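You operate a simulated robot arm through the tools that you are given. There is no shell and no other tool. Be economical: measure what you need, move in short steps, check, and stop when the job is done.

You are at the controls of a simulated two-armed robot. One attempt, no reset.

## Task
Pick up the full refill bottle that says "soap" from the clear end of the packing bench with one hand, pass it to the other hand and put it on the handle end of the blue trolley's deck. Set down upright: full refill bottle.

It is judged by the outcome, as a careful person would: the job done as asked, and still so three seconds after it is handed in. It fails if anything else is knocked over, pushed out of place, dropped, spilled or broken.

## Robot
Two 7-joint arms with two-finger parallel grippers on one trunk, on a base that drives. Base frame: it is fixed to the floor where the robot stands at the start and does not move with it; the origin is under the middle of the robot, x ahead of it, y to its left, z up; the surface under the hand at the start is at about z = 0.88. Lengths are in m, angles in rad, forces in N, time in s.
The left shoulder is at the start at [0.11, 0.169, 1.463], the right one opposite. With the tool pointing down near the work surface each hand reaches from about 0.44 to 0.74 m from the robot's upright axis, wherever it stands, measured 20 degrees to its own side. Places, roughly: handle end of the blue trolley's deck [0.1, -2.1, 0.6]. Payload 1.57 kg a hand.
The TCP of each hand is the grasp point between the finger pads, 0.03 m short of the fingertips. In the tool frame z runs along the fingers and y along their closing line. Largest opening 0.08 m; finger width 0.017, thickness 0.012; the body of the gripper, 0.04 by 0.082 m, starts 0.08 m behind the TCP.
Orientation is that of the tool frame in the base frame, as [roll, pitch, yaw] about the fixed x, y, z axes, in that order (R = Rz(yaw) Ry(pitch) Rx(roll)). With the fingers straight down and closing along the base's y, the tool's x points along the base's -x, its y along +y and its z along -z.

## Interface
- The arms move only by the tool play_rows. It takes "left_plan", "right_plan" or both (then of equal length, played together; a hand with none holds still); each is a list of rows, each a list of 7 numbers: the gripper command, from -1 (shut) to 1 (fully open), values between in proportion, then the shift along the tool's x, y, z in m, then the turn, a rotation vector about the tool's x, y, z in rad. In form: [[claw, tx, ty, tz, wx, wy, wz], ...]. A call has 1 to 12 rows; each row is the pose to reach, as a shift and turn from the pose commanded when the call began, along the tool's axes at that moment. Rows are played at 5 a second. More than 0.05 m and 0.15 rad between two rows, or a gripper value outside its range, and nothing of the call is played. Where a pose cannot be reached the arm comes as near as it can. A force on the tool above 40 N (or 10 N above the force at the start of the call, whichever is more), or a blocked arm, ends the call early, and 0.2 s more pass. Each finger travels about 0.072 m/s and halts on what it meets, pressing with about 28 N; the grip force reading is that of the motor and also rises with nothing between the fingers. The clock runs only during rows and for 0.2 s after the last one: add rows that repeat a pose to give the fingers time. The reply holds the time, the measured pose of the TCP, the force on the tool along the base axes, the opening and the grip force, in the units named above and with some noise, with the torque about the TCP (base axes, N m) and any sound that the robot's microphone picked up.
- Cameras (640 x 400 px; columns grow to the right, rows downward): "scene" is now at [0.1632, 0.0181, 1.6419]; the picture's right is [-0.01, -1.00, 0.00], its down [-0.73, 0.01, -0.68] and it looks along [0.68, -0.01, -0.73] (base axes); focal length 287 px, centre (320, 200). "left" rides on the left gripper at [0.072, 0.007, -0.122] in its tool frame; the picture's right is [-0.09, 1.00, 0.00], its down [-0.84, -0.08, -0.54] and it looks along [-0.54, -0.05, 0.84] (tool axes); focal length 238 px, centre (320, 200). "right" rides on the right gripper at [0.072, -0.007, -0.122] in its tool frame; the picture's right is [0.09, 1.00, 0.00], its down [-0.84, 0.08, -0.54] and it looks along [-0.54, 0.05, 0.84] (tool axes); focal length 238 px, centre (320, 200). There is no depth. A picture from a camera that has moved, and an enlarged one, comes with that camera's place and axes in the base frame and with its lens. The place of the scene camera against the robot may be out by one fixed shift of up to 0.025 m in any direction.
- camera(camera): a new picture of that camera. No time passes.
- raise_lower(by): slides the trunk up (or, below 0, down) by that many m; the arms and the scene camera ride with it, the base frame stays. It gives what a move gives, with no picture.
- base_move(legs): drives the robot by 1 to 6 legs, each [ahead, left, turn to the left] in m, m and rad, along the robot's own axes; the way and the turn of a leg run together, so that a leg with both is an arc; at most 1.5 m and 3.142 rad a leg. The arms and the cameras ride along, it lands a little off, and it stops where it bumps. It gives what a move gives.
- pan_tilt(pan, tilt): turns the head with the scene camera to pan (to the left, within 1.501 rad either way) and tilt (down, from -0.506 to 1.204), counted from straight ahead of the robot. It gives what a move gives.
- zoom(camera, box): a new picture of the part [left, top, right, bottom] of that camera's present view, enlarged. No time passes.
- finish_job(): hands the job in; it is judged then, once.

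Go step by step. Nothing tells you exact positions but the pictures and the camera data: compare them with the known pose of the tool, close in by small moves and look again before you grip or let go. The budget is 120 turns and 100 pictures, counting those below and the enlarged ones. Unless the task says otherwise, let go and move clear before handing in, and close with one line.

The tools are called after "Call:" as a command line: name --argument value ..., lists and objects as JSON in quotes. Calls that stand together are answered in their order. play_rows: Moves the arms, as the interface text tells. Its arguments: {"type":"object","properties":{"left_plan":{"type":"array","items":{"type":"array","items":{"type":"number"}}},"right_plan":{"type":"array","items":{"type":"array","items":{"type":"number"}}}},"required":[]} The other tools are called the same way: raise_lower (by) slides the trunk up or down; base_move (legs) drives the base; pan_tilt (pan, tilt) turns the head that bears the scene camera; camera (camera) takes a picture; zoom (camera, box) takes an enlarged picture of a part of a camera's view; finish_job () hands the job in.

At the start:

```text
time: 0.0
left_position: [0.6594, 0.2652, 1.1576]
left_tool_rot: [-3.141, 0.0, -3.141]
left_force: [0.5, 0.2, -0.1]
left_ft_torque: [-0.02, -0.01, 0.02]
left_opening: 0.0801
left_gripper_force: 0.1
right_position: [0.6426, -0.3039, 1.2104]
right_tool_rot: [-3.141, -0.001, 3.141]
right_force: [0.5, 0.7, -0.4]
right_ft_torque: [-0.01, -0.01, -0.01]
right_opening: 0.0802
right_gripper_force: 0.1
trunk travel left (down, up): [-0.777, 0.113]
robot x, y, heading: [0.0013, 0.0036, 0.002]
head pan, tilt: [-0.012, 0.822]
```

scene: 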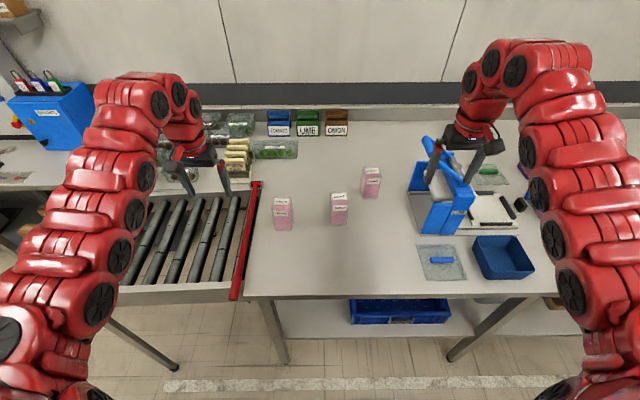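
right: 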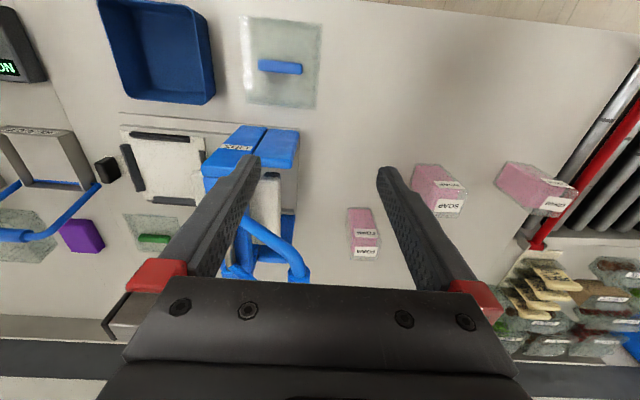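
left: 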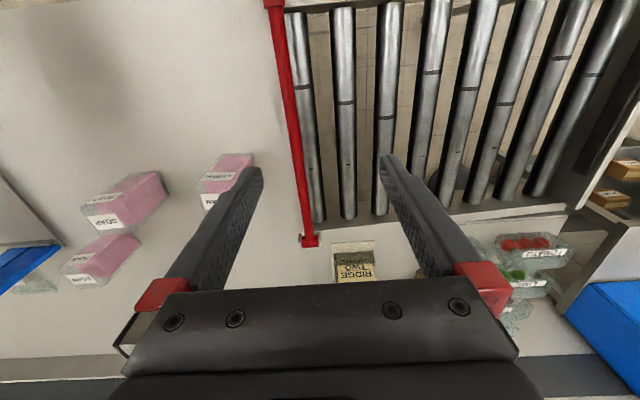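

I see three pink bottles on the clear part of the bench; the middle one seems to read SOAP. I'll zoom to read the labels.

Call:
zoom --camera "scene" --box '[250, 150, 410, 250]'

Call:
zoom --camera "right" --box '[330, 140, 590, 280]'

Call:
zoom --camera "left" --box '[40, 130, 280, 310]'

```text
4.00 times, centred on (330, 200) of scene
camera zoom: at [0.1632, 0.0181, 1.6419], right [-0.01, -1.0, 0.0], down [-0.73, 0.01, -0.68], along [0.68, -0.01, -0.73], focal length 1147 px, centre (280, 200)
```

zoom: 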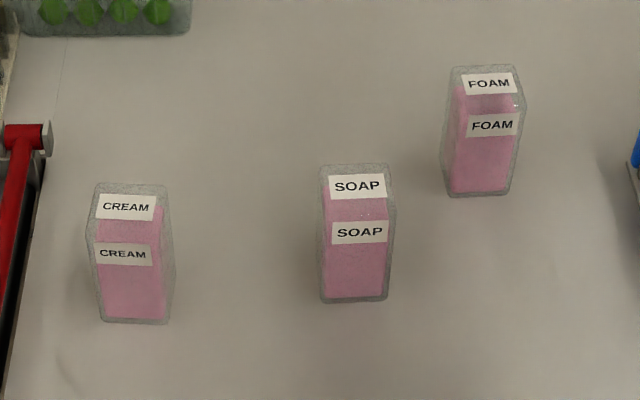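

```text
2.46 times, centred on (460, 210) of right
camera zoom: at [0.5723, -0.3101, 1.3323], right [-0.09, 1.0, 0.0], down [0.84, 0.08, 0.54], along [0.54, 0.05, -0.84], focal length 587 px, centre (-25, 175)
```

zoom: 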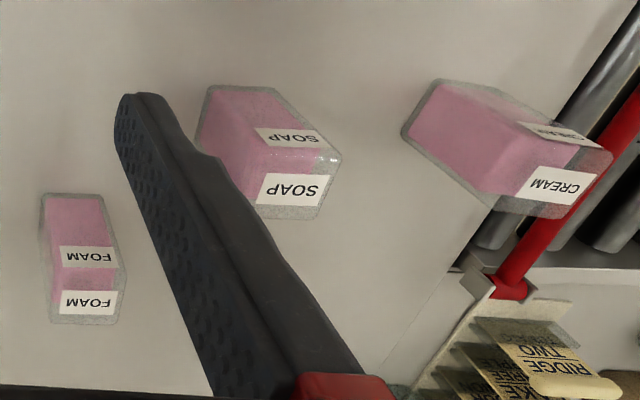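

```text
2.22 times, centred on (160, 220) of left
camera zoom: at [0.5886, 0.2722, 1.2791], right [0.09, 1.0, 0.0], down [0.84, -0.08, 0.54], along [0.54, -0.05, -0.84], focal length 530 px, centre (676, 156)
```

zoom: 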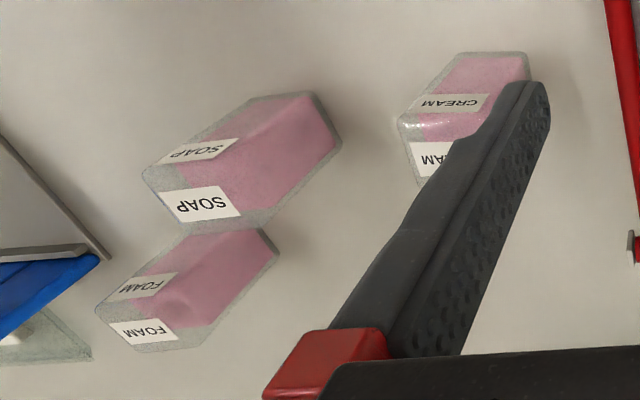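

SOAP is the middle bottle, at about (0.775, -0.065), some 5.7 cm wide and 11.5 cm tall. Before choosing a grasp, I'll look at the trolley on the right.

Call:
pan_tilt --pan -1.5 --tilt 0.5

Call:
camera --camera "scene"

```text
time: 1.6
left_position: [0.6602, 0.266, 1.1578]
left_tool_rot: [-3.141, 0.001, 3.141]
left_force: [0.4, 0.7, -0.1]
left_ft_torque: [-0.01, 0.01, 0.01]
left_opening: 0.0798
left_gripper_force: 0.1
right_position: [0.6433, -0.3039, 1.2098]
right_tool_rot: [-3.142, 0.0, -3.14]
right_force: [0.9, -0.7, -0.3]
right_ft_torque: [0.0, 0.01, 0.02]
right_opening: 0.0796
right_gripper_force: 0.0
trunk travel left (down, up): [-0.777, 0.113]
robot x, y, heading: [-0.0018, 0.0002, 0.002]
head pan, tilt: [-1.499, 0.499]
```

```text
93 pictures are left
camera scene: at [0.0902, -0.0717, 1.6697], right [-1.0, -0.07, 0.0], down [-0.03, 0.48, -0.88], along [0.06, -0.88, -0.48], focal length 287 px, centre (320, 200)
```

scene: 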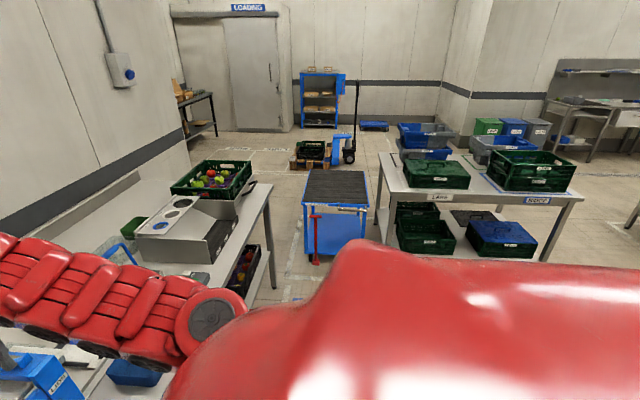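

The blue trolley stands in the aisle to the right. I'll zoom in on it.

Call:
zoom --camera "scene" --box '[260, 130, 420, 270]'

```text
2.86 times, centred on (340, 200) of scene
camera zoom: at [0.0902, -0.0717, 1.6697], right [-1.0, -0.07, 0.0], down [-0.03, 0.48, -0.88], along [0.06, -0.88, -0.48], focal length 820 px, centre (263, 200)
```

zoom: 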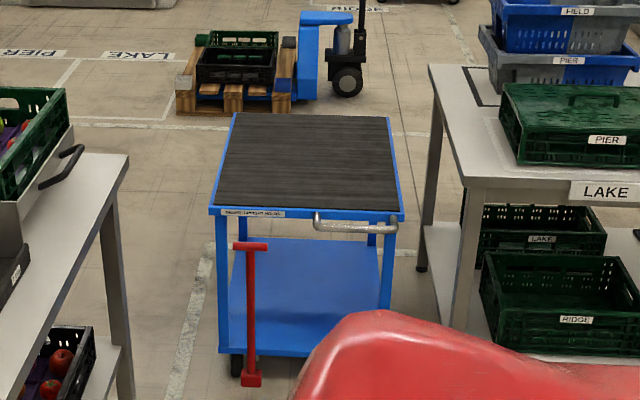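

The trolley deck is clear and its handle end faces us. The right hand will take SOAP with a forward-tilted grip low on the sides. The left will receive it from above, and then I'll drive to the trolley. First I'll bring the right hand in tilted, short of the bottle.

Call:
play_rows --right_plan '[[1, 0.006, 0.034, 0.017, 0, -0.125, 0], [1, 0.012, 0.068, 0.034, 0, -0.25, 0], [1, 0.018, 0.102, 0.051, 0, -0.374, 0], [1, 0.024, 0.136, 0.068, 0, -0.499, 0], [1, 0.031, 0.17, 0.085, 0, -0.624, 0], [1, 0.037, 0.205, 0.103, 0, -0.749, 0], [1, 0.043, 0.239, 0.12, 0, -0.873, 0], [1, 0.043, 0.239, 0.12, 0, -0.873, 0]]'

Call:
pan_tilt --pan 0 --tilt 0.82

Call:
camera --camera "right"

Call:
camera --camera "scene"

```text
time: 3.4
left_position: [0.6557, 0.2685, 1.1573]
left_tool_rot: [-3.137, 0.003, 3.14]
left_force: [-0.6, -0.1, 0.6]
left_ft_torque: [-0.01, -0.06, -0.03]
left_opening: 0.08
left_gripper_force: 0.1
right_position: [0.5974, -0.0596, 1.0843]
right_tool_rot: [-3.138, 0.878, 3.139]
right_force: [-1.7, 0.7, -0.6]
right_ft_torque: [-0.1, -0.16, -0.06]
right_opening: 0.08
right_gripper_force: 0.1
right hand out of reach, approached as far as the arm can: row 1, 2, 3, 4, 5
trunk travel left (down, up): [-0.777, 0.113]
robot x, y, heading: [-0.0011, -0.001, -0.001]
head pan, tilt: [-1.499, 0.499]
```

```text
time: 5.0
left_position: [0.6598, 0.2658, 1.1566]
left_tool_rot: [3.14, 0.002, 3.14]
left_force: [0.4, 0.0, 0.3]
left_ft_torque: [-0.03, 0.03, 0.0]
left_opening: 0.08
left_gripper_force: 0.0
right_position: [0.6042, -0.063, 1.0857]
right_tool_rot: [3.138, 0.88, 3.132]
right_force: [1.2, 0.6, -0.2]
right_ft_torque: [0.0, 0.01, -0.01]
right_opening: 0.08
right_gripper_force: 0.0
trunk travel left (down, up): [-0.777, 0.113]
robot x, y, heading: [-0.001, -0.0001, -0.003]
head pan, tilt: [0.0, 0.82]
```

```text
91 pictures are left
camera right: at [0.464, -0.0696, 1.1089], right [-0.05, 1.0, -0.07], down [0.12, 0.07, 0.99], along [0.99, 0.04, -0.12], focal length 238 px, centre (320, 200)
```

right: 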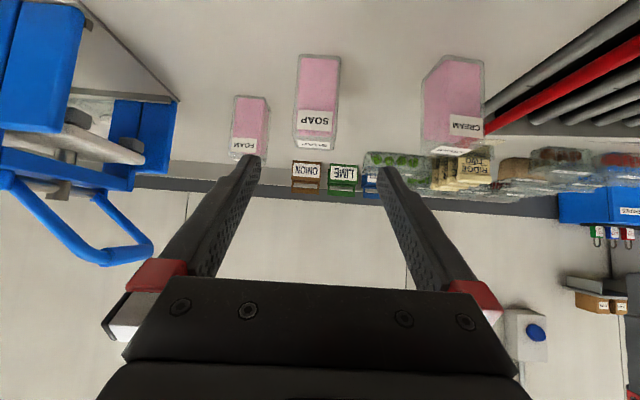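

```text
90 pictures are left
camera scene: at [0.1629, 0.0194, 1.6421], right [0.0, -1.0, 0.0], down [-0.73, 0.0, -0.68], along [0.68, 0.0, -0.73], focal length 287 px, centre (320, 200)
```

scene: 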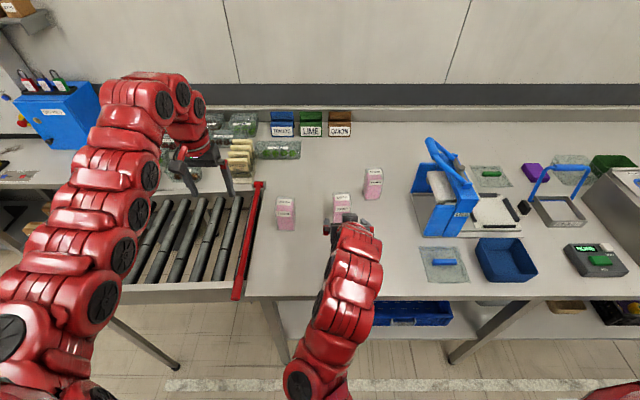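

SOAP stands at about (0.780, -0.070), square to the hand. I'll close in to about 10 cm short and look again.

Call:
play_rows --right_plan '[[1, 0.0177, -0.003, 0.03, 0, 0, 0], [1, 0.0177, -0.005, 0.06, 0, 0, 0], [1, 0.0177, -0.007, 0.095, 0, 0, 0], [1, 0.0177, -0.007, 0.1275, 0, 0, 0], [1, 0.0177, -0.007, 0.1275, 0, 0, 0]]'

Call:
camera --camera "right"

Call:
zoom --camera "scene" --box '[250, 150, 410, 250]'

```text
time: 6.2
left_position: [0.6594, 0.2645, 1.1579]
left_tool_rot: [3.141, 0.0, 3.141]
left_force: [-0.4, 0.9, -0.1]
left_ft_torque: [0.0, 0.03, 0.03]
left_opening: 0.0801
left_gripper_force: 0.0
right_position: [0.6861, -0.0696, 0.9924]
right_tool_rot: [-3.14, 0.872, -3.141]
right_force: [0.3, -0.5, -0.2]
right_ft_torque: [-0.01, -0.02, 0.01]
right_opening: 0.0798
right_gripper_force: 0.0
trunk travel left (down, up): [-0.777, 0.113]
robot x, y, heading: [0.0032, 0.0012, -0.0]
head pan, tilt: [0.0, 0.82]
```

```text
89 pictures are left
camera right: at [0.5471, -0.0763, 1.0165], right [-0.06, 1.0, -0.07], down [0.12, 0.08, 0.99], along [0.99, 0.05, -0.13], focal length 238 px, centre (320, 200)
```

right: 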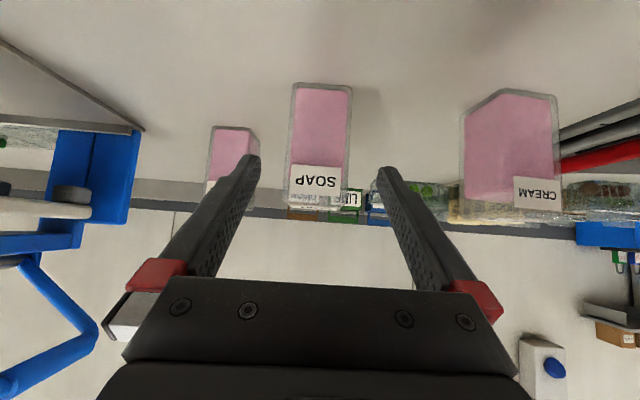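

```text
4.00 times, centred on (330, 200) of scene
camera zoom: at [0.1626, 0.0195, 1.6421], right [0.0, -1.0, 0.0], down [-0.73, 0.0, -0.68], along [0.68, 0.0, -0.73], focal length 1147 px, centre (280, 200)
```

zoom: 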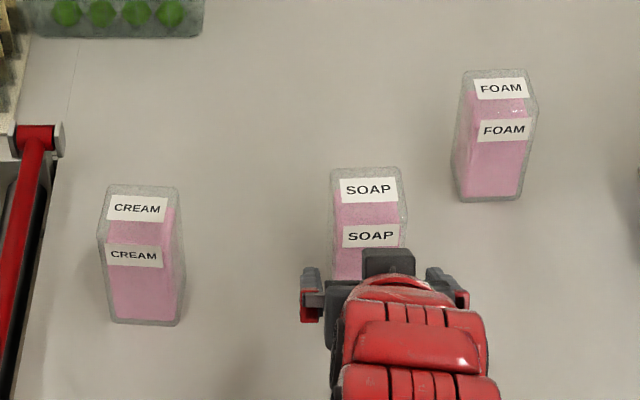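

The hand is lined up; the bottle is at y ≈ -0.073. I'll advance about 10 cm with the fingers open, then check.

Call:
play_rows --right_plan '[[1, -0.001, -0.003, 0.02, 0, 0, 0], [1, -0.0015, -0.003, 0.045, 0, 0, 0], [1, -0.002, -0.003, 0.07, 0, 0, 0], [1, -0.0026, -0.003, 0.09, 0, 0, 0], [1, -0.0026, -0.003, 0.105, 0, 0, 0], [1, -0.0026, -0.003, 0.105, 0, 0, 0]]'

Call:
camera --camera "right"

Call:
camera --camera "left"

```text
time: 7.6
left_position: [0.6606, 0.2659, 1.1573]
left_tool_rot: [3.141, 0.002, -3.141]
left_force: [0.2, 0.2, -0.5]
left_ft_torque: [0.0, -0.01, -0.05]
left_opening: 0.0801
left_gripper_force: 0.0
right_position: [0.7697, -0.0737, 0.9295]
right_tool_rot: [3.142, 0.875, 3.141]
right_force: [0.2, -0.3, 0.1]
right_ft_torque: [-0.04, 0.0, 0.0]
right_opening: 0.0801
right_gripper_force: 0.0
trunk travel left (down, up): [-0.777, 0.113]
robot x, y, heading: [-0.0003, 0.002, -0.004]
head pan, tilt: [0.0, 0.82]
```

```text
87 pictures are left
camera right: at [0.6303, -0.0811, 0.9524], right [-0.06, 1.0, -0.07], down [0.12, 0.08, 0.99], along [0.99, 0.05, -0.13], focal length 238 px, centre (320, 200)
```

right: 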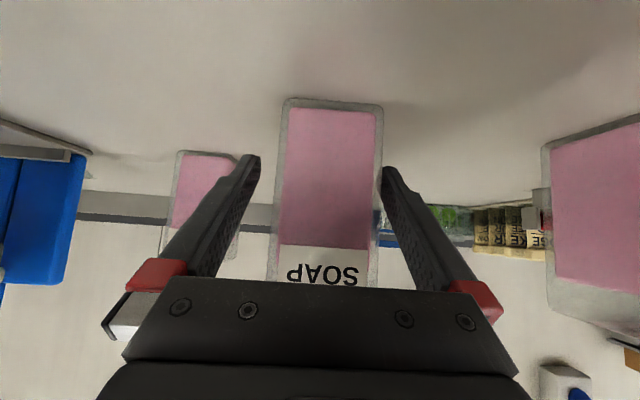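

```text
86 pictures are left
camera left: at [0.5884, 0.2723, 1.2792], right [0.09, 1.0, 0.0], down [0.84, -0.08, 0.54], along [0.54, -0.05, -0.84], focal length 238 px, centre (320, 200)
```

left: 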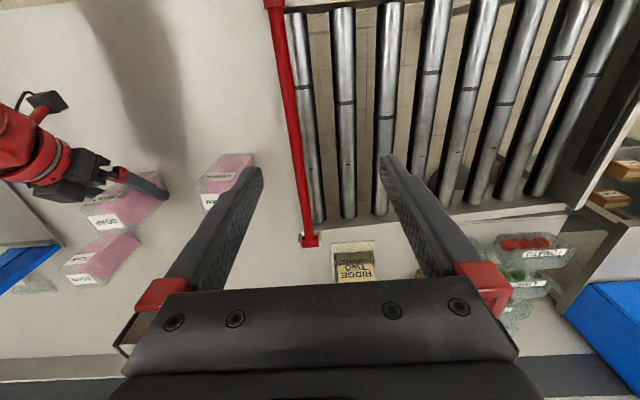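

The fingers straddle the bottle, which is centred within about 2 mm. I'll close the grip.

Call:
play_rows --right_plan '[[0.6, 0, 0.002, 0, 0, 0, 0], [0.4, 0, 0.002, 0, 0, 0, 0], [0.2, 0, 0.002, 0, 0, 0, 0], [0, 0, 0.002, 0, 0, 0, 0], [-0.5, 0, 0.002, 0, 0, 0, 0], [-1, 0, 0.002, 0, 0, 0, 0], [-1, 0, 0.002, 0, 0, 0, 0]]'

Call:
camera --camera "right"

```text
time: 9.2
left_position: [0.6609, 0.2658, 1.1569]
left_tool_rot: [-3.14, -0.002, 3.141]
left_force: [-0.2, 0.6, -1.2]
left_ft_torque: [0.0, 0.02, 0.01]
left_opening: 0.08
left_gripper_force: 0.0
right_position: [0.7708, -0.0708, 0.9292]
right_tool_rot: [-3.141, 0.873, -3.141]
right_force: [-0.3, 0.9, -0.2]
right_ft_torque: [0.08, 0.0, 0.04]
right_opening: 0.0576
right_gripper_force: 28.7
trunk travel left (down, up): [-0.777, 0.113]
robot x, y, heading: [0.0006, 0.0035, 0.004]
head pan, tilt: [0.0, 0.82]
```

```text
85 pictures are left
camera right: at [0.6306, -0.0788, 0.9528], right [-0.06, 1.0, -0.07], down [0.12, 0.08, 0.99], along [0.99, 0.05, -0.13], focal length 238 px, centre (320, 200)
```

right: 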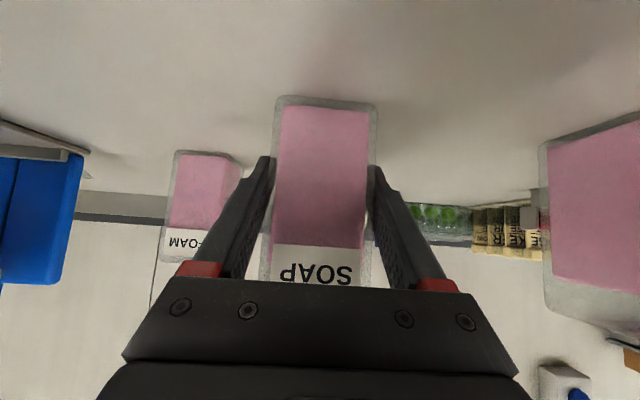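

The bottle is held at 57.6 mm. I'll lift it straight up by a small test amount, then further.

Call:
play_rows --right_plan '[[-1, -0.0077, 0, -0.0064, 0, 0, 0], [-1, -0.0153, 0, -0.0129, 0, 0, 0], [-1, -0.0306, 0, -0.0257, 0, 0, 0], [-1, -0.0306, 0, -0.0257, 0, 0, 0]]'

Call:
camera --camera "right"

```text
time: 10.2
left_position: [0.6599, 0.2651, 1.1556]
left_tool_rot: [-3.141, -0.001, 3.141]
left_force: [0.1, -0.6, 0.4]
left_ft_torque: [0.03, 0.03, 0.0]
left_opening: 0.0801
left_gripper_force: 0.1
right_position: [0.769, -0.0718, 0.9691]
right_tool_rot: [3.141, 0.872, -3.141]
right_force: [-0.3, 0.3, -2.8]
right_ft_torque: [0.02, 0.02, -0.02]
right_opening: 0.0577
right_gripper_force: 28.0
trunk travel left (down, up): [-0.777, 0.113]
robot x, y, heading: [0.0011, -0.0016, 0.001]
head pan, tilt: [0.0, 0.82]
```

```text
84 pictures are left
camera right: at [0.6302, -0.0783, 0.992], right [-0.06, 1.0, -0.07], down [0.12, 0.08, 0.99], along [0.99, 0.05, -0.13], focal length 238 px, centre (320, 200)
```

right: 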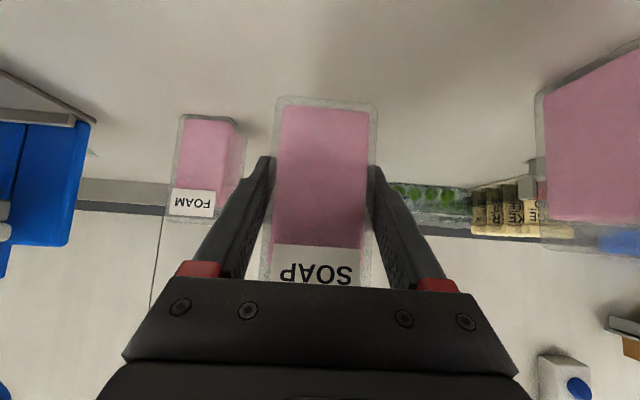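

The lift is clean, with no tilt or slip. I'll bring the bottle back to the middle and move the left hand above it, still clear.

Call:
play_rows --right_plan '[[-1, 0.001, 0.009, -0.022, 0, 0, 0], [-1, 0.001, 0.018, -0.045, 0, 0, 0], [-1, 0.002, 0.027, -0.067, 0, 0, 0], [-1, 0.0025, 0.036, -0.089, 0, 0, 0], [-1, 0.003, 0.045, -0.112, 0, 0, 0], [-1, 0.004, 0.054, -0.134, 0, 0, 0], [-1, 0.0045, 0.063, -0.156, 0, 0, 0], [-1, 0.005, 0.072, -0.1786, 0, 0, 0], [-1, 0.005, 0.072, -0.1786, 0, 0, 0]]' --left_plan '[[1, 0.002, -0.01, -0.025, 0, 0, 0], [1, 0.004, -0.05, -0.05, 0, 0, 0], [1, 0.006, -0.085, -0.071, 0, 0, 0], [1, 0.008, -0.12, -0.071, 0, 0, 0], [1, 0.01, -0.16, -0.071, 0, 0, 0], [1, 0.012, -0.195, -0.071, 0, 0, 0], [1, 0.014, -0.23, -0.071, 0, 0, 0], [1, 0.015, -0.265, -0.071, 0, 0, 0], [1, 0.015, -0.265, -0.071, 0, 0, 0]]'

Call:
camera --camera "left"

Call:
camera --camera "scene"

Call:
camera --camera "right"

```text
time: 12.2
left_position: [0.6504, -0.0002, 1.2203]
left_tool_rot: [-3.138, 0.001, 3.141]
left_force: [0.3, -0.1, 0.2]
left_ft_torque: [0.01, 0.0, 0.01]
left_opening: 0.0801
left_gripper_force: 0.1
left hand out of reach, approached as far as the arm can: row 3, 4, 5, 6, 7, 8, 9
right_position: [0.6308, 0.0021, 1.0797]
right_tool_rot: [-3.139, 0.871, -3.141]
right_force: [0.2, -0.1, -2.2]
right_ft_torque: [-0.01, 0.08, -0.03]
right_opening: 0.0578
right_gripper_force: 28.2
trunk travel left (down, up): [-0.777, 0.113]
robot x, y, heading: [-0.0025, 0.0011, -0.002]
head pan, tilt: [0.0, 0.82]
```

```text
83 pictures are left
camera left: at [0.5787, 0.0073, 1.343], right [0.09, 1.0, 0.0], down [0.84, -0.08, 0.54], along [0.54, -0.05, -0.84], focal length 238 px, centre (320, 200)
```

left: 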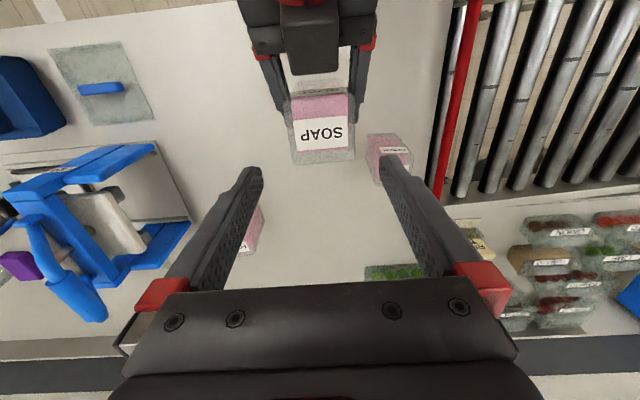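

```text
82 pictures are left
camera scene: at [0.1641, 0.0204, 1.6419], right [0.0, -1.0, 0.0], down [-0.73, 0.0, -0.68], along [0.68, 0.0, -0.73], focal length 287 px, centre (320, 200)
```

scene: 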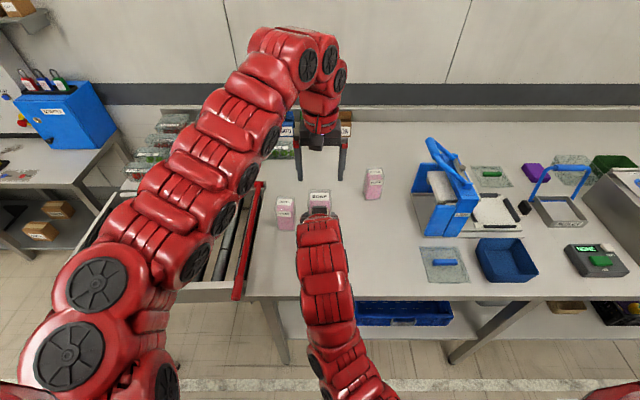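

```text
81 pictures are left
camera right: at [0.4908, -0.0053, 1.104], right [-0.06, 1.0, -0.07], down [0.12, 0.08, 0.99], along [0.99, 0.05, -0.13], focal length 238 px, centre (320, 200)
```

right: 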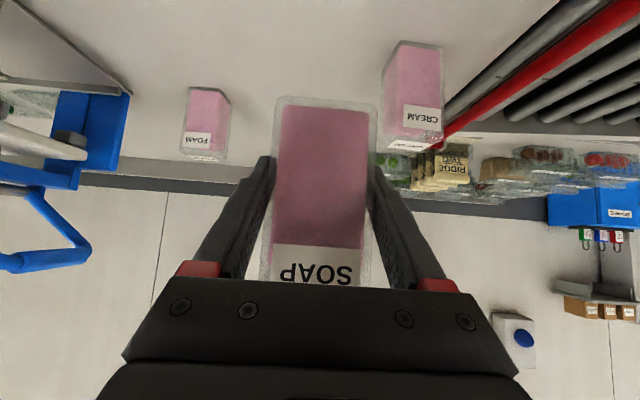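

The left hand hovers above the bottle's top, lined up in y. I'll lower it most of the way around the bottle top, then check.

Call:
play_rows --left_plan '[[1, 0, 0.002, 0.02, 0, 0, 0], [1, 0, 0.002, 0.04, 0, 0, 0], [1, 0, 0.002, 0.055, 0, 0, 0], [1, 0, 0.002, 0.07, 0, 0, 0], [1, 0, 0.002, 0.08, 0, 0, 0], [1, 0, 0.002, 0.08, 0, 0, 0]]'

Call:
camera --camera "left"

Call:
camera --camera "right"

Call:
zoom --camera "scene" --box '[240, 120, 400, 240]'

```text
time: 13.6
left_position: [0.6487, 0.0016, 1.142]
left_tool_rot: [3.141, -0.001, -3.141]
left_force: [0.0, 0.6, 0.0]
left_ft_torque: [0.02, 0.01, -0.01]
left_opening: 0.0802
left_gripper_force: 0.1
right_position: [0.6296, 0.0007, 1.0807]
right_tool_rot: [-3.14, 0.873, -3.141]
right_force: [0.2, -0.5, -2.2]
right_ft_torque: [0.01, 0.07, -0.02]
right_opening: 0.0578
right_gripper_force: 28.0
trunk travel left (down, up): [-0.777, 0.113]
robot x, y, heading: [0.0042, 0.0012, 0.002]
head pan, tilt: [0.0, 0.82]
```

```text
80 pictures are left
camera left: at [0.5774, 0.0082, 1.2638], right [0.09, 1.0, 0.0], down [0.84, -0.08, 0.54], along [0.54, -0.05, -0.84], focal length 238 px, centre (320, 200)
```

left: 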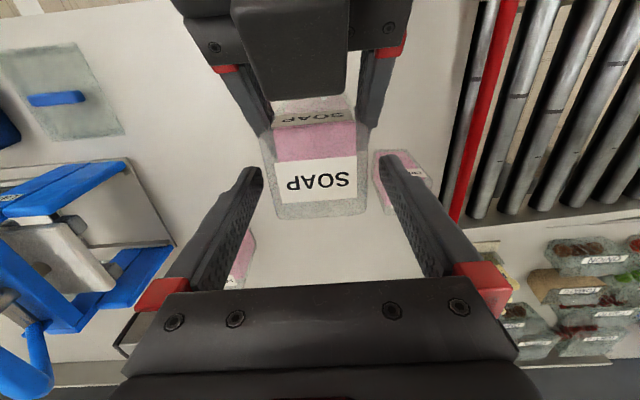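

```text
79 pictures are left
camera right: at [0.4907, -0.0063, 1.1042], right [-0.06, 1.0, -0.07], down [0.12, 0.08, 0.99], along [0.99, 0.05, -0.13], focal length 238 px, centre (320, 200)
```

right: 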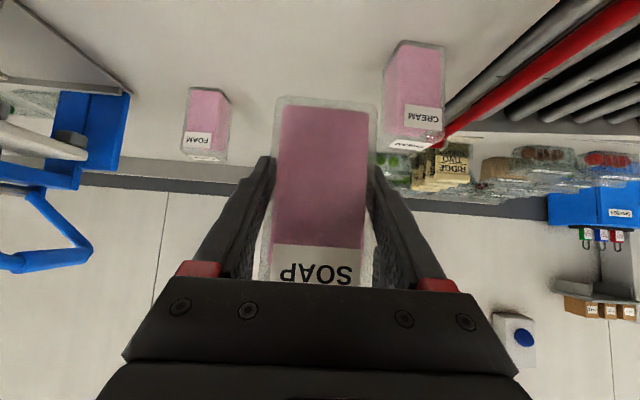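

```text
3.33 times, centred on (320, 180) of scene
camera zoom: at [0.1636, 0.019, 1.642], right [0.0, -1.0, 0.0], down [-0.73, 0.0, -0.68], along [0.68, 0.0, -0.73], focal length 956 px, centre (320, 267)
```

zoom: 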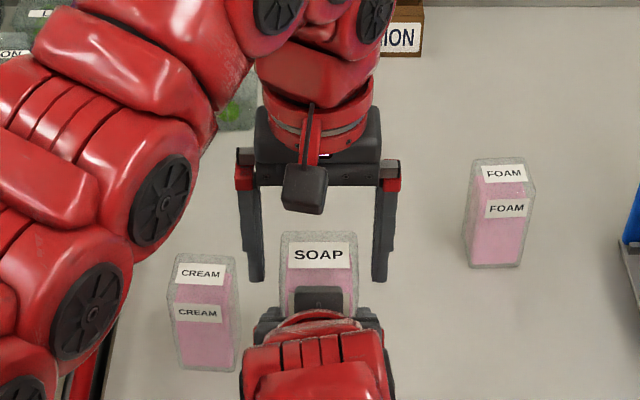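

The left fingers straddle the top of the bottle, above the right fingers. I'll go down 12 mm more and close the left grip.

Call:
play_rows --left_plan '[[1, 0.003, 0, 0.006, 0, 0, 0], [1, 0.003, 0, 0.012, 0, 0, 0], [0.7, 0.003, 0, 0.012, 0, 0, 0], [0.5, 0.003, 0, 0.012, 0, 0, 0], [0.3, 0.003, 0, 0.012, 0, 0, 0], [0, 0.003, 0, 0.012, 0, 0, 0], [-0.5, 0.003, 0, 0.012, 0, 0, 0], [-1, 0.003, 0, 0.012, 0, 0, 0], [-1, 0.003, 0, 0.012, 0, 0, 0]]'

Call:
camera --camera "left"

```text
time: 15.6
left_position: [0.6461, 0.0007, 1.13]
left_tool_rot: [3.14, 0.0, 3.141]
left_force: [2.0, -6.1, 0.3]
left_ft_torque: [-0.05, -0.02, 0.02]
left_opening: 0.0581
left_gripper_force: 27.8
right_position: [0.631, 0.001, 1.0816]
right_tool_rot: [3.14, 0.874, 3.141]
right_force: [-1.1, 5.6, 0.0]
right_ft_torque: [-0.21, -0.08, 0.07]
right_opening: 0.0579
right_gripper_force: 27.7
trunk travel left (down, up): [-0.777, 0.113]
robot x, y, heading: [0.0005, 0.0002, -0.002]
head pan, tilt: [0.0, 0.82]
```

```text
77 pictures are left
camera left: at [0.5744, 0.0081, 1.2524], right [0.09, 1.0, 0.0], down [0.84, -0.08, 0.54], along [0.54, -0.05, -0.84], focal length 238 px, centre (320, 200)
```

left: 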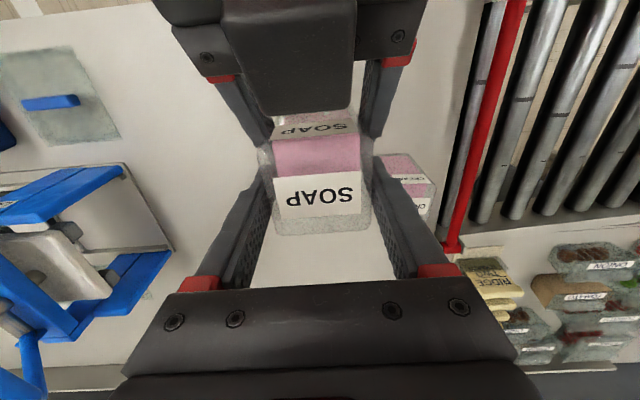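

The left hand grips the bottle at 58 mm, so both hands now hold it. I'll open the right hand slowly, then withdraw it straight back along its fingers.

Call:
play_rows --right_plan '[[0.5, 0, 0, 0, 0, 0, 0], [0.8, 0, 0, 0, 0, 0, 0], [1, 0, 0, 0, 0, 0, 0], [1, 0, 0, 0, 0, 0, 0], [1, 0, 0, 0, 0, 0, 0]]'

Call:
camera --camera "right"

```text
time: 16.8
left_position: [0.6467, 0.0025, 1.1297]
left_tool_rot: [3.141, 0.0, -3.141]
left_force: [0.2, 0.3, -0.2]
left_ft_torque: [-0.03, -0.03, -0.02]
left_opening: 0.058
left_gripper_force: 28.0
right_position: [0.6302, 0.0014, 1.0814]
right_tool_rot: [3.141, 0.873, 3.14]
right_force: [-0.2, 1.4, -0.4]
right_ft_torque: [-0.04, 0.0, 0.02]
right_opening: 0.0799
right_gripper_force: 0.1
trunk travel left (down, up): [-0.777, 0.113]
robot x, y, heading: [-0.0019, -0.0006, 0.002]
head pan, tilt: [0.0, 0.82]
```

```text
76 pictures are left
camera right: at [0.4908, -0.0062, 1.1041], right [-0.06, 1.0, -0.07], down [0.12, 0.08, 0.99], along [0.99, 0.05, -0.13], focal length 238 px, centre (320, 200)
```

right: 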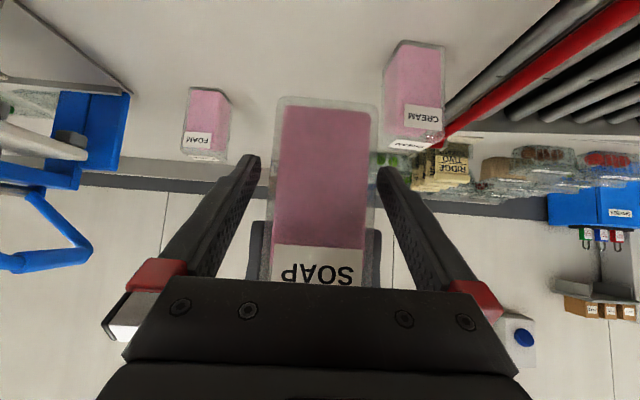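

The right fingers are open and the bottle stays put in the left hand. I'll ease the right hand back and watch the left's load.

Call:
play_rows --right_plan '[[1, 0, 0, -0.01, 0, 0, 0], [1, 0, 0, -0.025, 0, 0, 0], [1, 0, 0, -0.045, 0, 0, 0], [1, 0, 0, -0.07, 0, 0, 0], [1, 0, 0, -0.1, 0, 0, 0], [1, 0, 0, -0.1, 0, 0, 0]]'

Call:
camera --camera "right"

Call:
camera --camera "scene"

```text
time: 18.2
left_position: [0.6467, -0.0004, 1.1311]
left_tool_rot: [-3.141, -0.001, 3.14]
left_force: [-1.1, 0.2, 0.4]
left_ft_torque: [0.0, -0.01, 0.0]
left_opening: 0.0579
left_gripper_force: 28.0
right_position: [0.569, -0.0017, 1.1301]
right_tool_rot: [-3.139, 0.873, -3.141]
right_force: [-0.3, 1.2, 0.6]
right_ft_torque: [0.02, 0.02, -0.02]
right_opening: 0.08
right_gripper_force: 0.0
right hand out of reach, approached as far as the arm can: row 5, 6
trunk travel left (down, up): [-0.777, 0.113]
robot x, y, heading: [-0.0023, 0.0017, 0.003]
head pan, tilt: [0.0, 0.82]
```

```text
75 pictures are left
camera right: at [0.4293, -0.0085, 1.1547], right [-0.06, 1.0, -0.07], down [0.12, 0.08, 0.99], along [0.99, 0.05, -0.13], focal length 238 px, centre (320, 200)
```

right: 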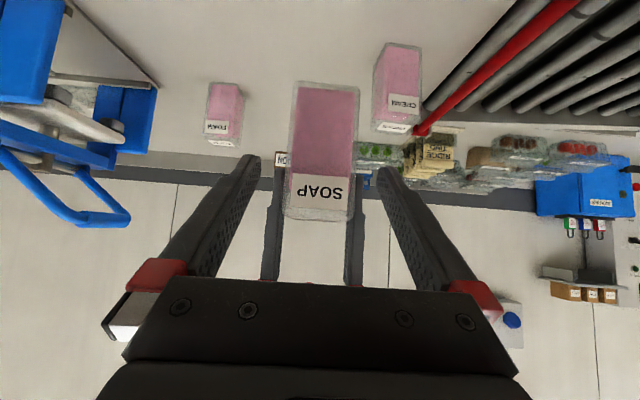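

```text
74 pictures are left
camera scene: at [0.1646, 0.0178, 1.6419], right [0.0, -1.0, 0.0], down [-0.73, 0.0, -0.68], along [0.68, 0.0, -0.73], focal length 287 px, centre (320, 200)
```

scene: 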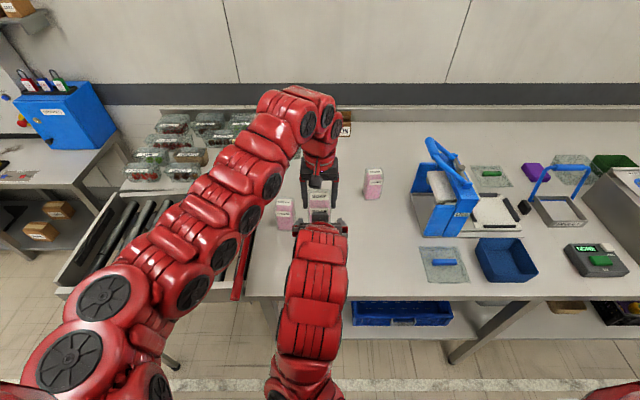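

The left hand holds the bottle upright and alone. I'll move the right hand clear to the side and raise the left slightly for the drive.

Call:
play_rows --right_plan '[[1, -0.01, -0.042, -0.002, 0, 0, 0], [1, -0.02, -0.084, -0.003, 0, 0, 0], [1, -0.03, -0.125, -0.005, 0, 0, 0], [1, -0.04, -0.167, -0.006, 0, 0, 0], [1, -0.05, -0.208, -0.008, 0, 0, 0], [1, -0.057, -0.25, -0.009, 0, 0, 0], [1, -0.057, -0.25, -0.009, 0, 0, 0]]' --left_plan '[[-1, 0, 0, -0.01, 0, 0, 0], [-1, 0.005, 0.03, -0.02, 0, 0, 0], [-1, 0.01, 0.06, -0.03, 0, 0, 0], [-1, 0.016, 0.09, -0.04, 0, 0, 0], [-1, 0.022, 0.12, -0.05, 0, 0, 0], [-1, 0.03, 0.15, -0.06, 0, 0, 0], [-1, 0.03, 0.15, -0.06, 0, 0, 0]]'

Call:
camera --camera "left"

Call:
pan_tilt --pan -1.5 --tilt 0.6

Call:
camera --camera "scene"

```text
time: 19.8
left_position: [0.6248, 0.1237, 1.1806]
left_tool_rot: [3.141, -0.003, 3.14]
left_force: [0.5, 0.1, -2.6]
left_ft_torque: [0.02, -0.01, -0.01]
left_opening: 0.0577
left_gripper_force: 28.0
left hand out of reach, approached as far as the arm can: row 6, 7
right_position: [0.6096, -0.226, 1.2228]
right_tool_rot: [-3.074, 0.853, 3.115]
right_force: [-0.5, 0.5, 0.0]
right_ft_torque: [0.0, -0.03, 0.0]
right_opening: 0.0802
right_gripper_force: 0.0
right hand out of reach, approached as far as the arm can: row 1, 2, 3, 4, 5, 6, 7
trunk travel left (down, up): [-0.777, 0.113]
robot x, y, heading: [-0.005, -0.0034, -0.0]
head pan, tilt: [0.0, 0.82]
```

```text
73 pictures are left
camera left: at [0.5532, 0.1293, 1.3025], right [0.09, 1.0, 0.0], down [0.84, -0.08, 0.54], along [0.54, -0.05, -0.84], focal length 238 px, centre (320, 200)
```

left: 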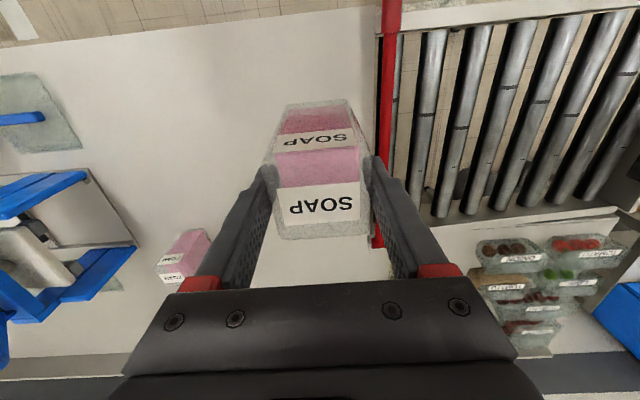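

```text
time: 21.4
left_position: [0.625, 0.1231, 1.1803]
left_tool_rot: [-3.141, -0.006, 3.141]
left_force: [0.3, -0.4, -2.5]
left_ft_torque: [0.0, 0.01, 0.01]
left_opening: 0.0577
left_gripper_force: 28.1
right_position: [0.6109, -0.2263, 1.223]
right_tool_rot: [-3.073, 0.854, 3.116]
right_force: [0.4, 0.2, 0.7]
right_ft_torque: [-0.03, -0.01, 0.02]
right_opening: 0.0801
right_gripper_force: 0.1
trunk travel left (down, up): [-0.777, 0.113]
robot x, y, heading: [0.0004, 0.0014, 0.001]
head pan, tilt: [-1.499, 0.6]
```

```text
72 pictures are left
camera scene: at [0.0904, -0.0691, 1.6606], right [-1.0, -0.07, 0.0], down [-0.04, 0.56, -0.82], along [0.06, -0.82, -0.57], focal length 287 px, centre (320, 200)
```

scene: 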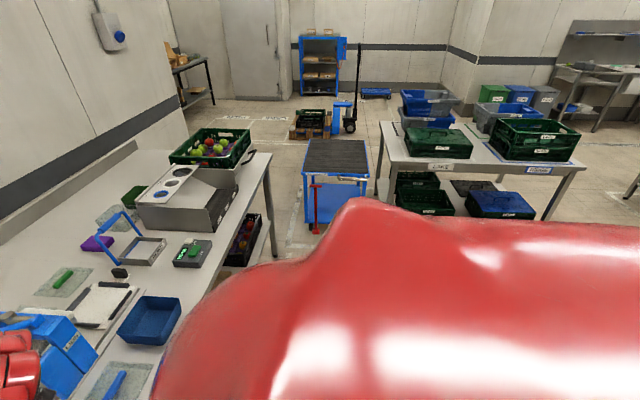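

The left hand carries the load (2.6 N) with the bottle upright, and the aisle to the trolley is open. I'll back off from the bench, turn right and drive part of the way.

Call:
base_move --legs '[[-0.3, 0, 0], [0, 0, -1.571], [0.7, 0, 0]]'

Call:
pan_tilt --pan 0 --tilt 0.7

Call:
camera --camera "scene"

Call:
camera --camera "left"

```text
time: 30.8
left_position: [-0.2291, -1.3326, 1.181]
left_tool_rot: [3.141, -0.004, 1.528]
left_force: [0.0, 0.5, -2.7]
left_ft_torque: [0.0, 0.01, 0.04]
left_opening: 0.0577
left_gripper_force: 28.3
right_position: [-0.5769, -1.3054, 1.2212]
right_tool_rot: [-3.074, 0.854, 1.5]
right_force: [-0.4, -0.3, 0.0]
right_ft_torque: [-0.02, 0.01, -0.03]
right_opening: 0.0801
right_gripper_force: 0.0
trunk travel left (down, up): [-0.777, 0.113]
robot x, y, heading: [-0.3251, -0.7031, -1.616]
head pan, tilt: [-1.499, 0.6]
```

```text
time: 32.4
left_position: [-0.229, -1.3351, 1.1796]
left_tool_rot: [-3.14, -0.006, 1.526]
left_force: [0.6, 0.3, -3.1]
left_ft_torque: [0.02, -0.01, 0.05]
left_opening: 0.0578
left_gripper_force: 28.1
right_position: [-0.5768, -1.3051, 1.2225]
right_tool_rot: [-3.073, 0.854, 1.499]
right_force: [-0.2, -0.8, -0.6]
right_ft_torque: [0.0, 0.02, -0.03]
right_opening: 0.0801
right_gripper_force: 0.0
trunk travel left (down, up): [-0.777, 0.113]
robot x, y, heading: [-0.3229, -0.7063, -1.615]
head pan, tilt: [0.0, 0.7]
```

```text
71 pictures are left
camera scene: at [-0.3282, -0.8511, 1.6519], right [-1.0, 0.05, 0.0], down [0.03, 0.64, -0.76], along [-0.03, -0.76, -0.64], focal length 287 px, centre (320, 200)
```

scene: 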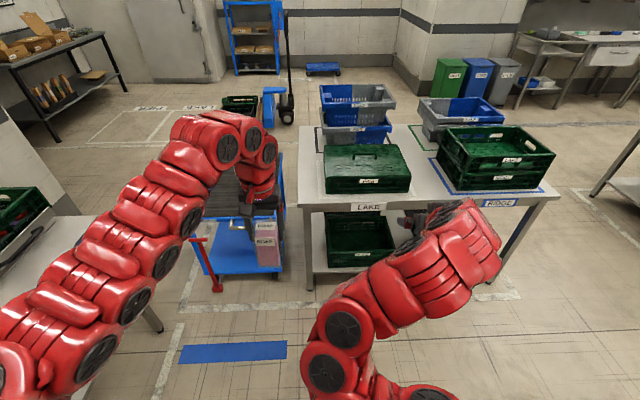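

```text
70 pictures are left
camera left: at [-0.2188, -1.2632, 1.3022], right [0.99, -0.14, 0.0], down [-0.11, -0.84, 0.54], along [-0.07, -0.53, -0.84], focal length 238 px, centre (320, 200)
```

left: 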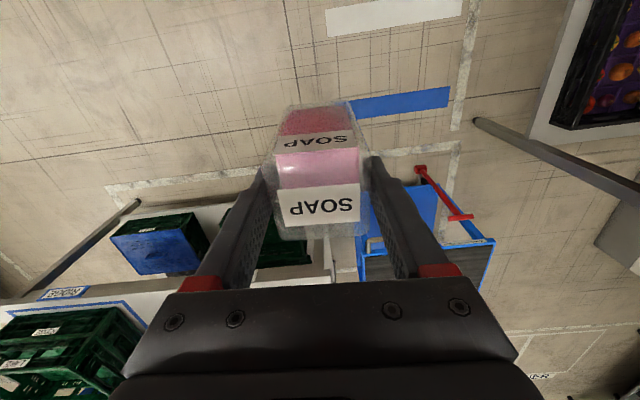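

The trolley is ahead and slightly left, with the LAKE table's edge at x ≈ -0.26. I'll move diagonally to about (0.0, -1.36), facing the trolley's handle end.

Call:
base_move --legs '[[0.4, 0.35, 0], [0.22, 0, 0.12]]'

Call:
camera --camera "scene"

Call:
camera --camera "left"

Call:
camera --camera "right"

```text
time: 36.7
left_position: [0.1724, -1.9494, 1.1788]
left_tool_rot: [3.141, -0.004, 1.638]
left_force: [0.6, 0.2, -2.6]
left_ft_torque: [0.02, 0.03, 0.01]
left_opening: 0.0579
left_gripper_force: 28.0
right_position: [-0.1766, -1.9572, 1.2227]
right_tool_rot: [-3.074, 0.854, 1.612]
right_force: [-0.2, -0.5, 0.1]
right_ft_torque: [0.0, 0.02, 0.0]
right_opening: 0.08
right_gripper_force: 0.1
trunk travel left (down, up): [-0.777, 0.113]
robot x, y, heading: [0.0045, -1.3309, -1.504]
head pan, tilt: [0.0, 0.7]
```

```text
69 pictures are left
camera scene: at [0.0221, -1.4797, 1.652], right [-1.0, -0.07, 0.0], down [-0.04, 0.64, -0.76], along [0.05, -0.76, -0.64], focal length 287 px, centre (320, 200)
```

scene: 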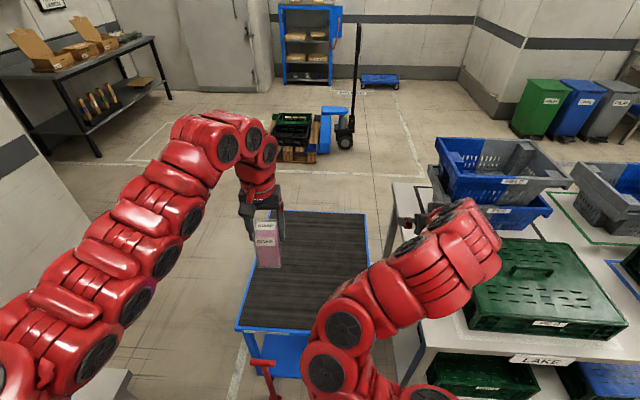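

```text
68 pictures are left
camera left: at [0.1747, -1.8769, 1.3025], right [1.0, -0.02, 0.0], down [-0.02, -0.84, 0.54], along [-0.01, -0.54, -0.84], focal length 238 px, centre (320, 200)
```

left: 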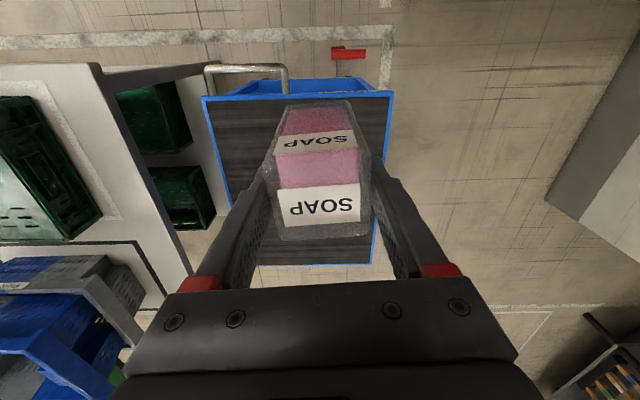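

```text
67 pictures are left
camera right: at [-0.1799, -1.819, 1.2485], right [0.99, 0.05, -0.11], down [0.12, -0.14, 0.98], along [0.03, -0.99, -0.15], focal length 238 px, centre (320, 200)
```

right: 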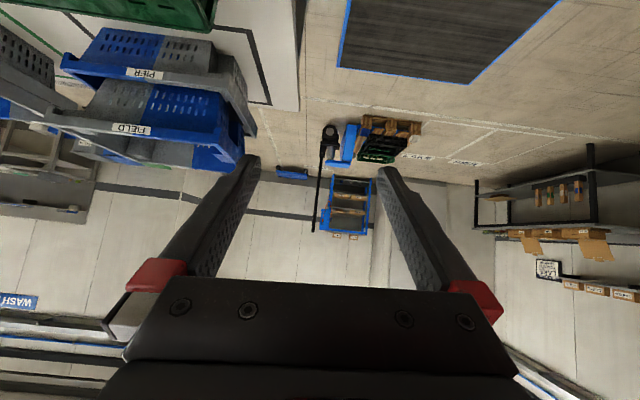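

The deck's near edge is at y ≈ -1.98, x from -0.15 to 0.37, z ≈ 0.6. The set-down spot will be about (0.12, -2.12). I'll creep forward 0.17 m and lower the trunk 0.10 m.

Call:
base_move --legs '[[0.17, 0.03, 0]]'

Call:
raise_lower --by -0.1

Call:
camera --camera "scene"

Call:
camera --camera "left"

```text
time: 38.2
left_position: [0.2123, -2.1184, 1.1804]
left_tool_rot: [3.141, -0.004, 1.635]
left_force: [1.7, 0.7, -3.0]
left_ft_torque: [0.01, -0.02, 0.0]
left_opening: 0.0577
left_gripper_force: 28.0
right_position: [-0.138, -2.1258, 1.223]
right_tool_rot: [-3.074, 0.855, 1.609]
right_force: [0.2, 0.8, -0.1]
right_ft_torque: [0.03, -0.01, -0.02]
right_opening: 0.0799
right_gripper_force: 0.0
trunk travel left (down, up): [-0.777, 0.113]
robot x, y, heading: [0.0444, -1.5008, -1.505]
head pan, tilt: [0.0, 0.7]
```

```text
time: 39.5
left_position: [0.2119, -2.1189, 1.0809]
left_tool_rot: [-3.141, -0.005, 1.635]
left_force: [0.6, -0.1, -3.9]
left_ft_torque: [-0.01, 0.0, 0.02]
left_opening: 0.0577
left_gripper_force: 27.7
right_position: [-0.1368, -2.1267, 1.1228]
right_tool_rot: [-3.074, 0.853, 1.609]
right_force: [-0.8, 0.9, 0.3]
right_ft_torque: [0.02, -0.01, 0.02]
right_opening: 0.08
right_gripper_force: 0.1
trunk travel left (down, up): [-0.677, 0.213]
robot x, y, heading: [0.0467, -1.5017, -1.502]
head pan, tilt: [0.0, 0.7]
```

```text
66 pictures are left
camera scene: at [0.0629, -1.6498, 1.552], right [-1.0, -0.06, 0.0], down [-0.04, 0.64, -0.76], along [0.05, -0.76, -0.64], focal length 287 px, centre (320, 200)
```

scene: 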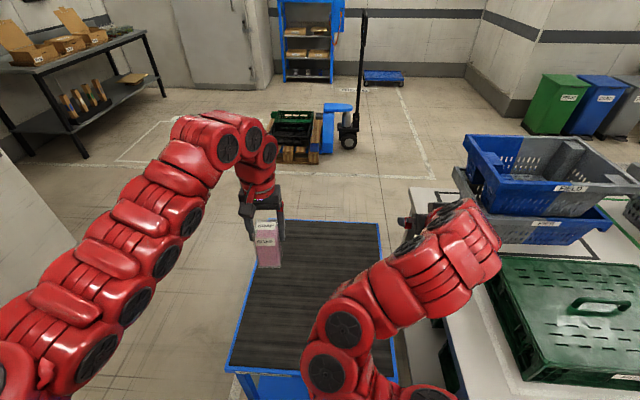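

```text
65 pictures are left
camera left: at [0.2144, -2.0473, 1.2023], right [1.0, -0.03, 0.0], down [-0.02, -0.84, 0.54], along [-0.02, -0.54, -0.84], focal length 238 px, centre (320, 200)
```

left: 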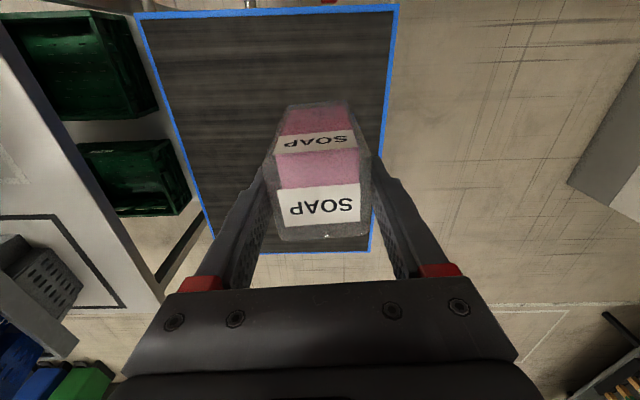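

The bottle hangs over the handle end of the deck. I'll move 4.5 cm toward the deck's middle and lower it to about 4 cm above the surface.

Call:
play_rows --left_plan '[[-1, 0, -0.015, 0.02, 0, 0, 0], [-1, 0, -0.03, 0.06, 0, 0, 0], [-1, 0, -0.045, 0.1, 0, 0, 0], [-1, 0, -0.045, 0.14, 0, 0, 0], [-1, 0, -0.045, 0.18, 0, 0, 0], [-1, 0, -0.045, 0.22, 0, 0, 0], [-1, 0, -0.045, 0.26, 0, 0, 0], [-1, 0, -0.045, 0.29, 0, 0, 0], [-1, 0, -0.045, 0.31, 0, 0, 0], [-1, 0, -0.045, 0.33, 0, 0, 0], [-1, 0, -0.045, 0.33, 0, 0, 0]]'

Call:
camera --camera "left"

Call:
camera --camera "scene"

```text
time: 42.0
left_position: [0.1674, -2.1193, 0.75]
left_tool_rot: [-3.141, -0.004, 1.634]
left_force: [1.0, 0.1, -3.0]
left_ft_torque: [0.02, 0.0, 0.01]
left_opening: 0.0576
left_gripper_force: 27.5
left hand out of reach, approached as far as the arm can: row 1, 2, 3, 4
right_position: [-0.1371, -2.1276, 1.1226]
right_tool_rot: [-3.072, 0.854, 1.61]
right_force: [-0.5, 0.2, 0.0]
right_ft_torque: [0.0, -0.01, 0.02]
right_opening: 0.0802
right_gripper_force: 0.1
trunk travel left (down, up): [-0.677, 0.213]
robot x, y, heading: [0.0471, -1.5083, -1.504]
head pan, tilt: [0.0, 0.7]
```

```text
64 pictures are left
camera left: at [0.1699, -2.048, 0.8721], right [1.0, -0.03, 0.0], down [-0.02, -0.84, 0.54], along [-0.02, -0.54, -0.84], focal length 238 px, centre (320, 200)
```

left: 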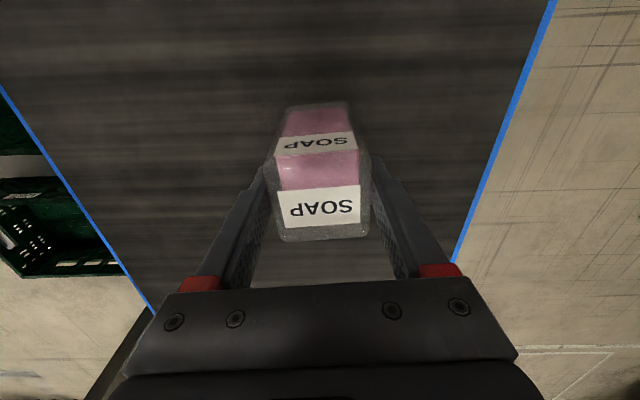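

```text
63 pictures are left
camera scene: at [0.0629, -1.6499, 1.552], right [-1.0, -0.06, 0.0], down [-0.04, 0.64, -0.76], along [0.05, -0.76, -0.64], focal length 287 px, centre (320, 200)
```

scene: 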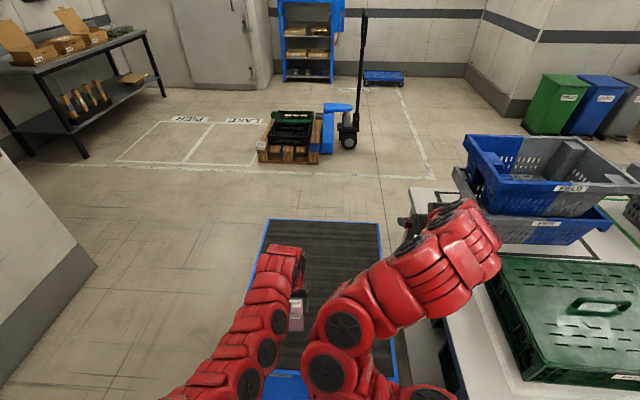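

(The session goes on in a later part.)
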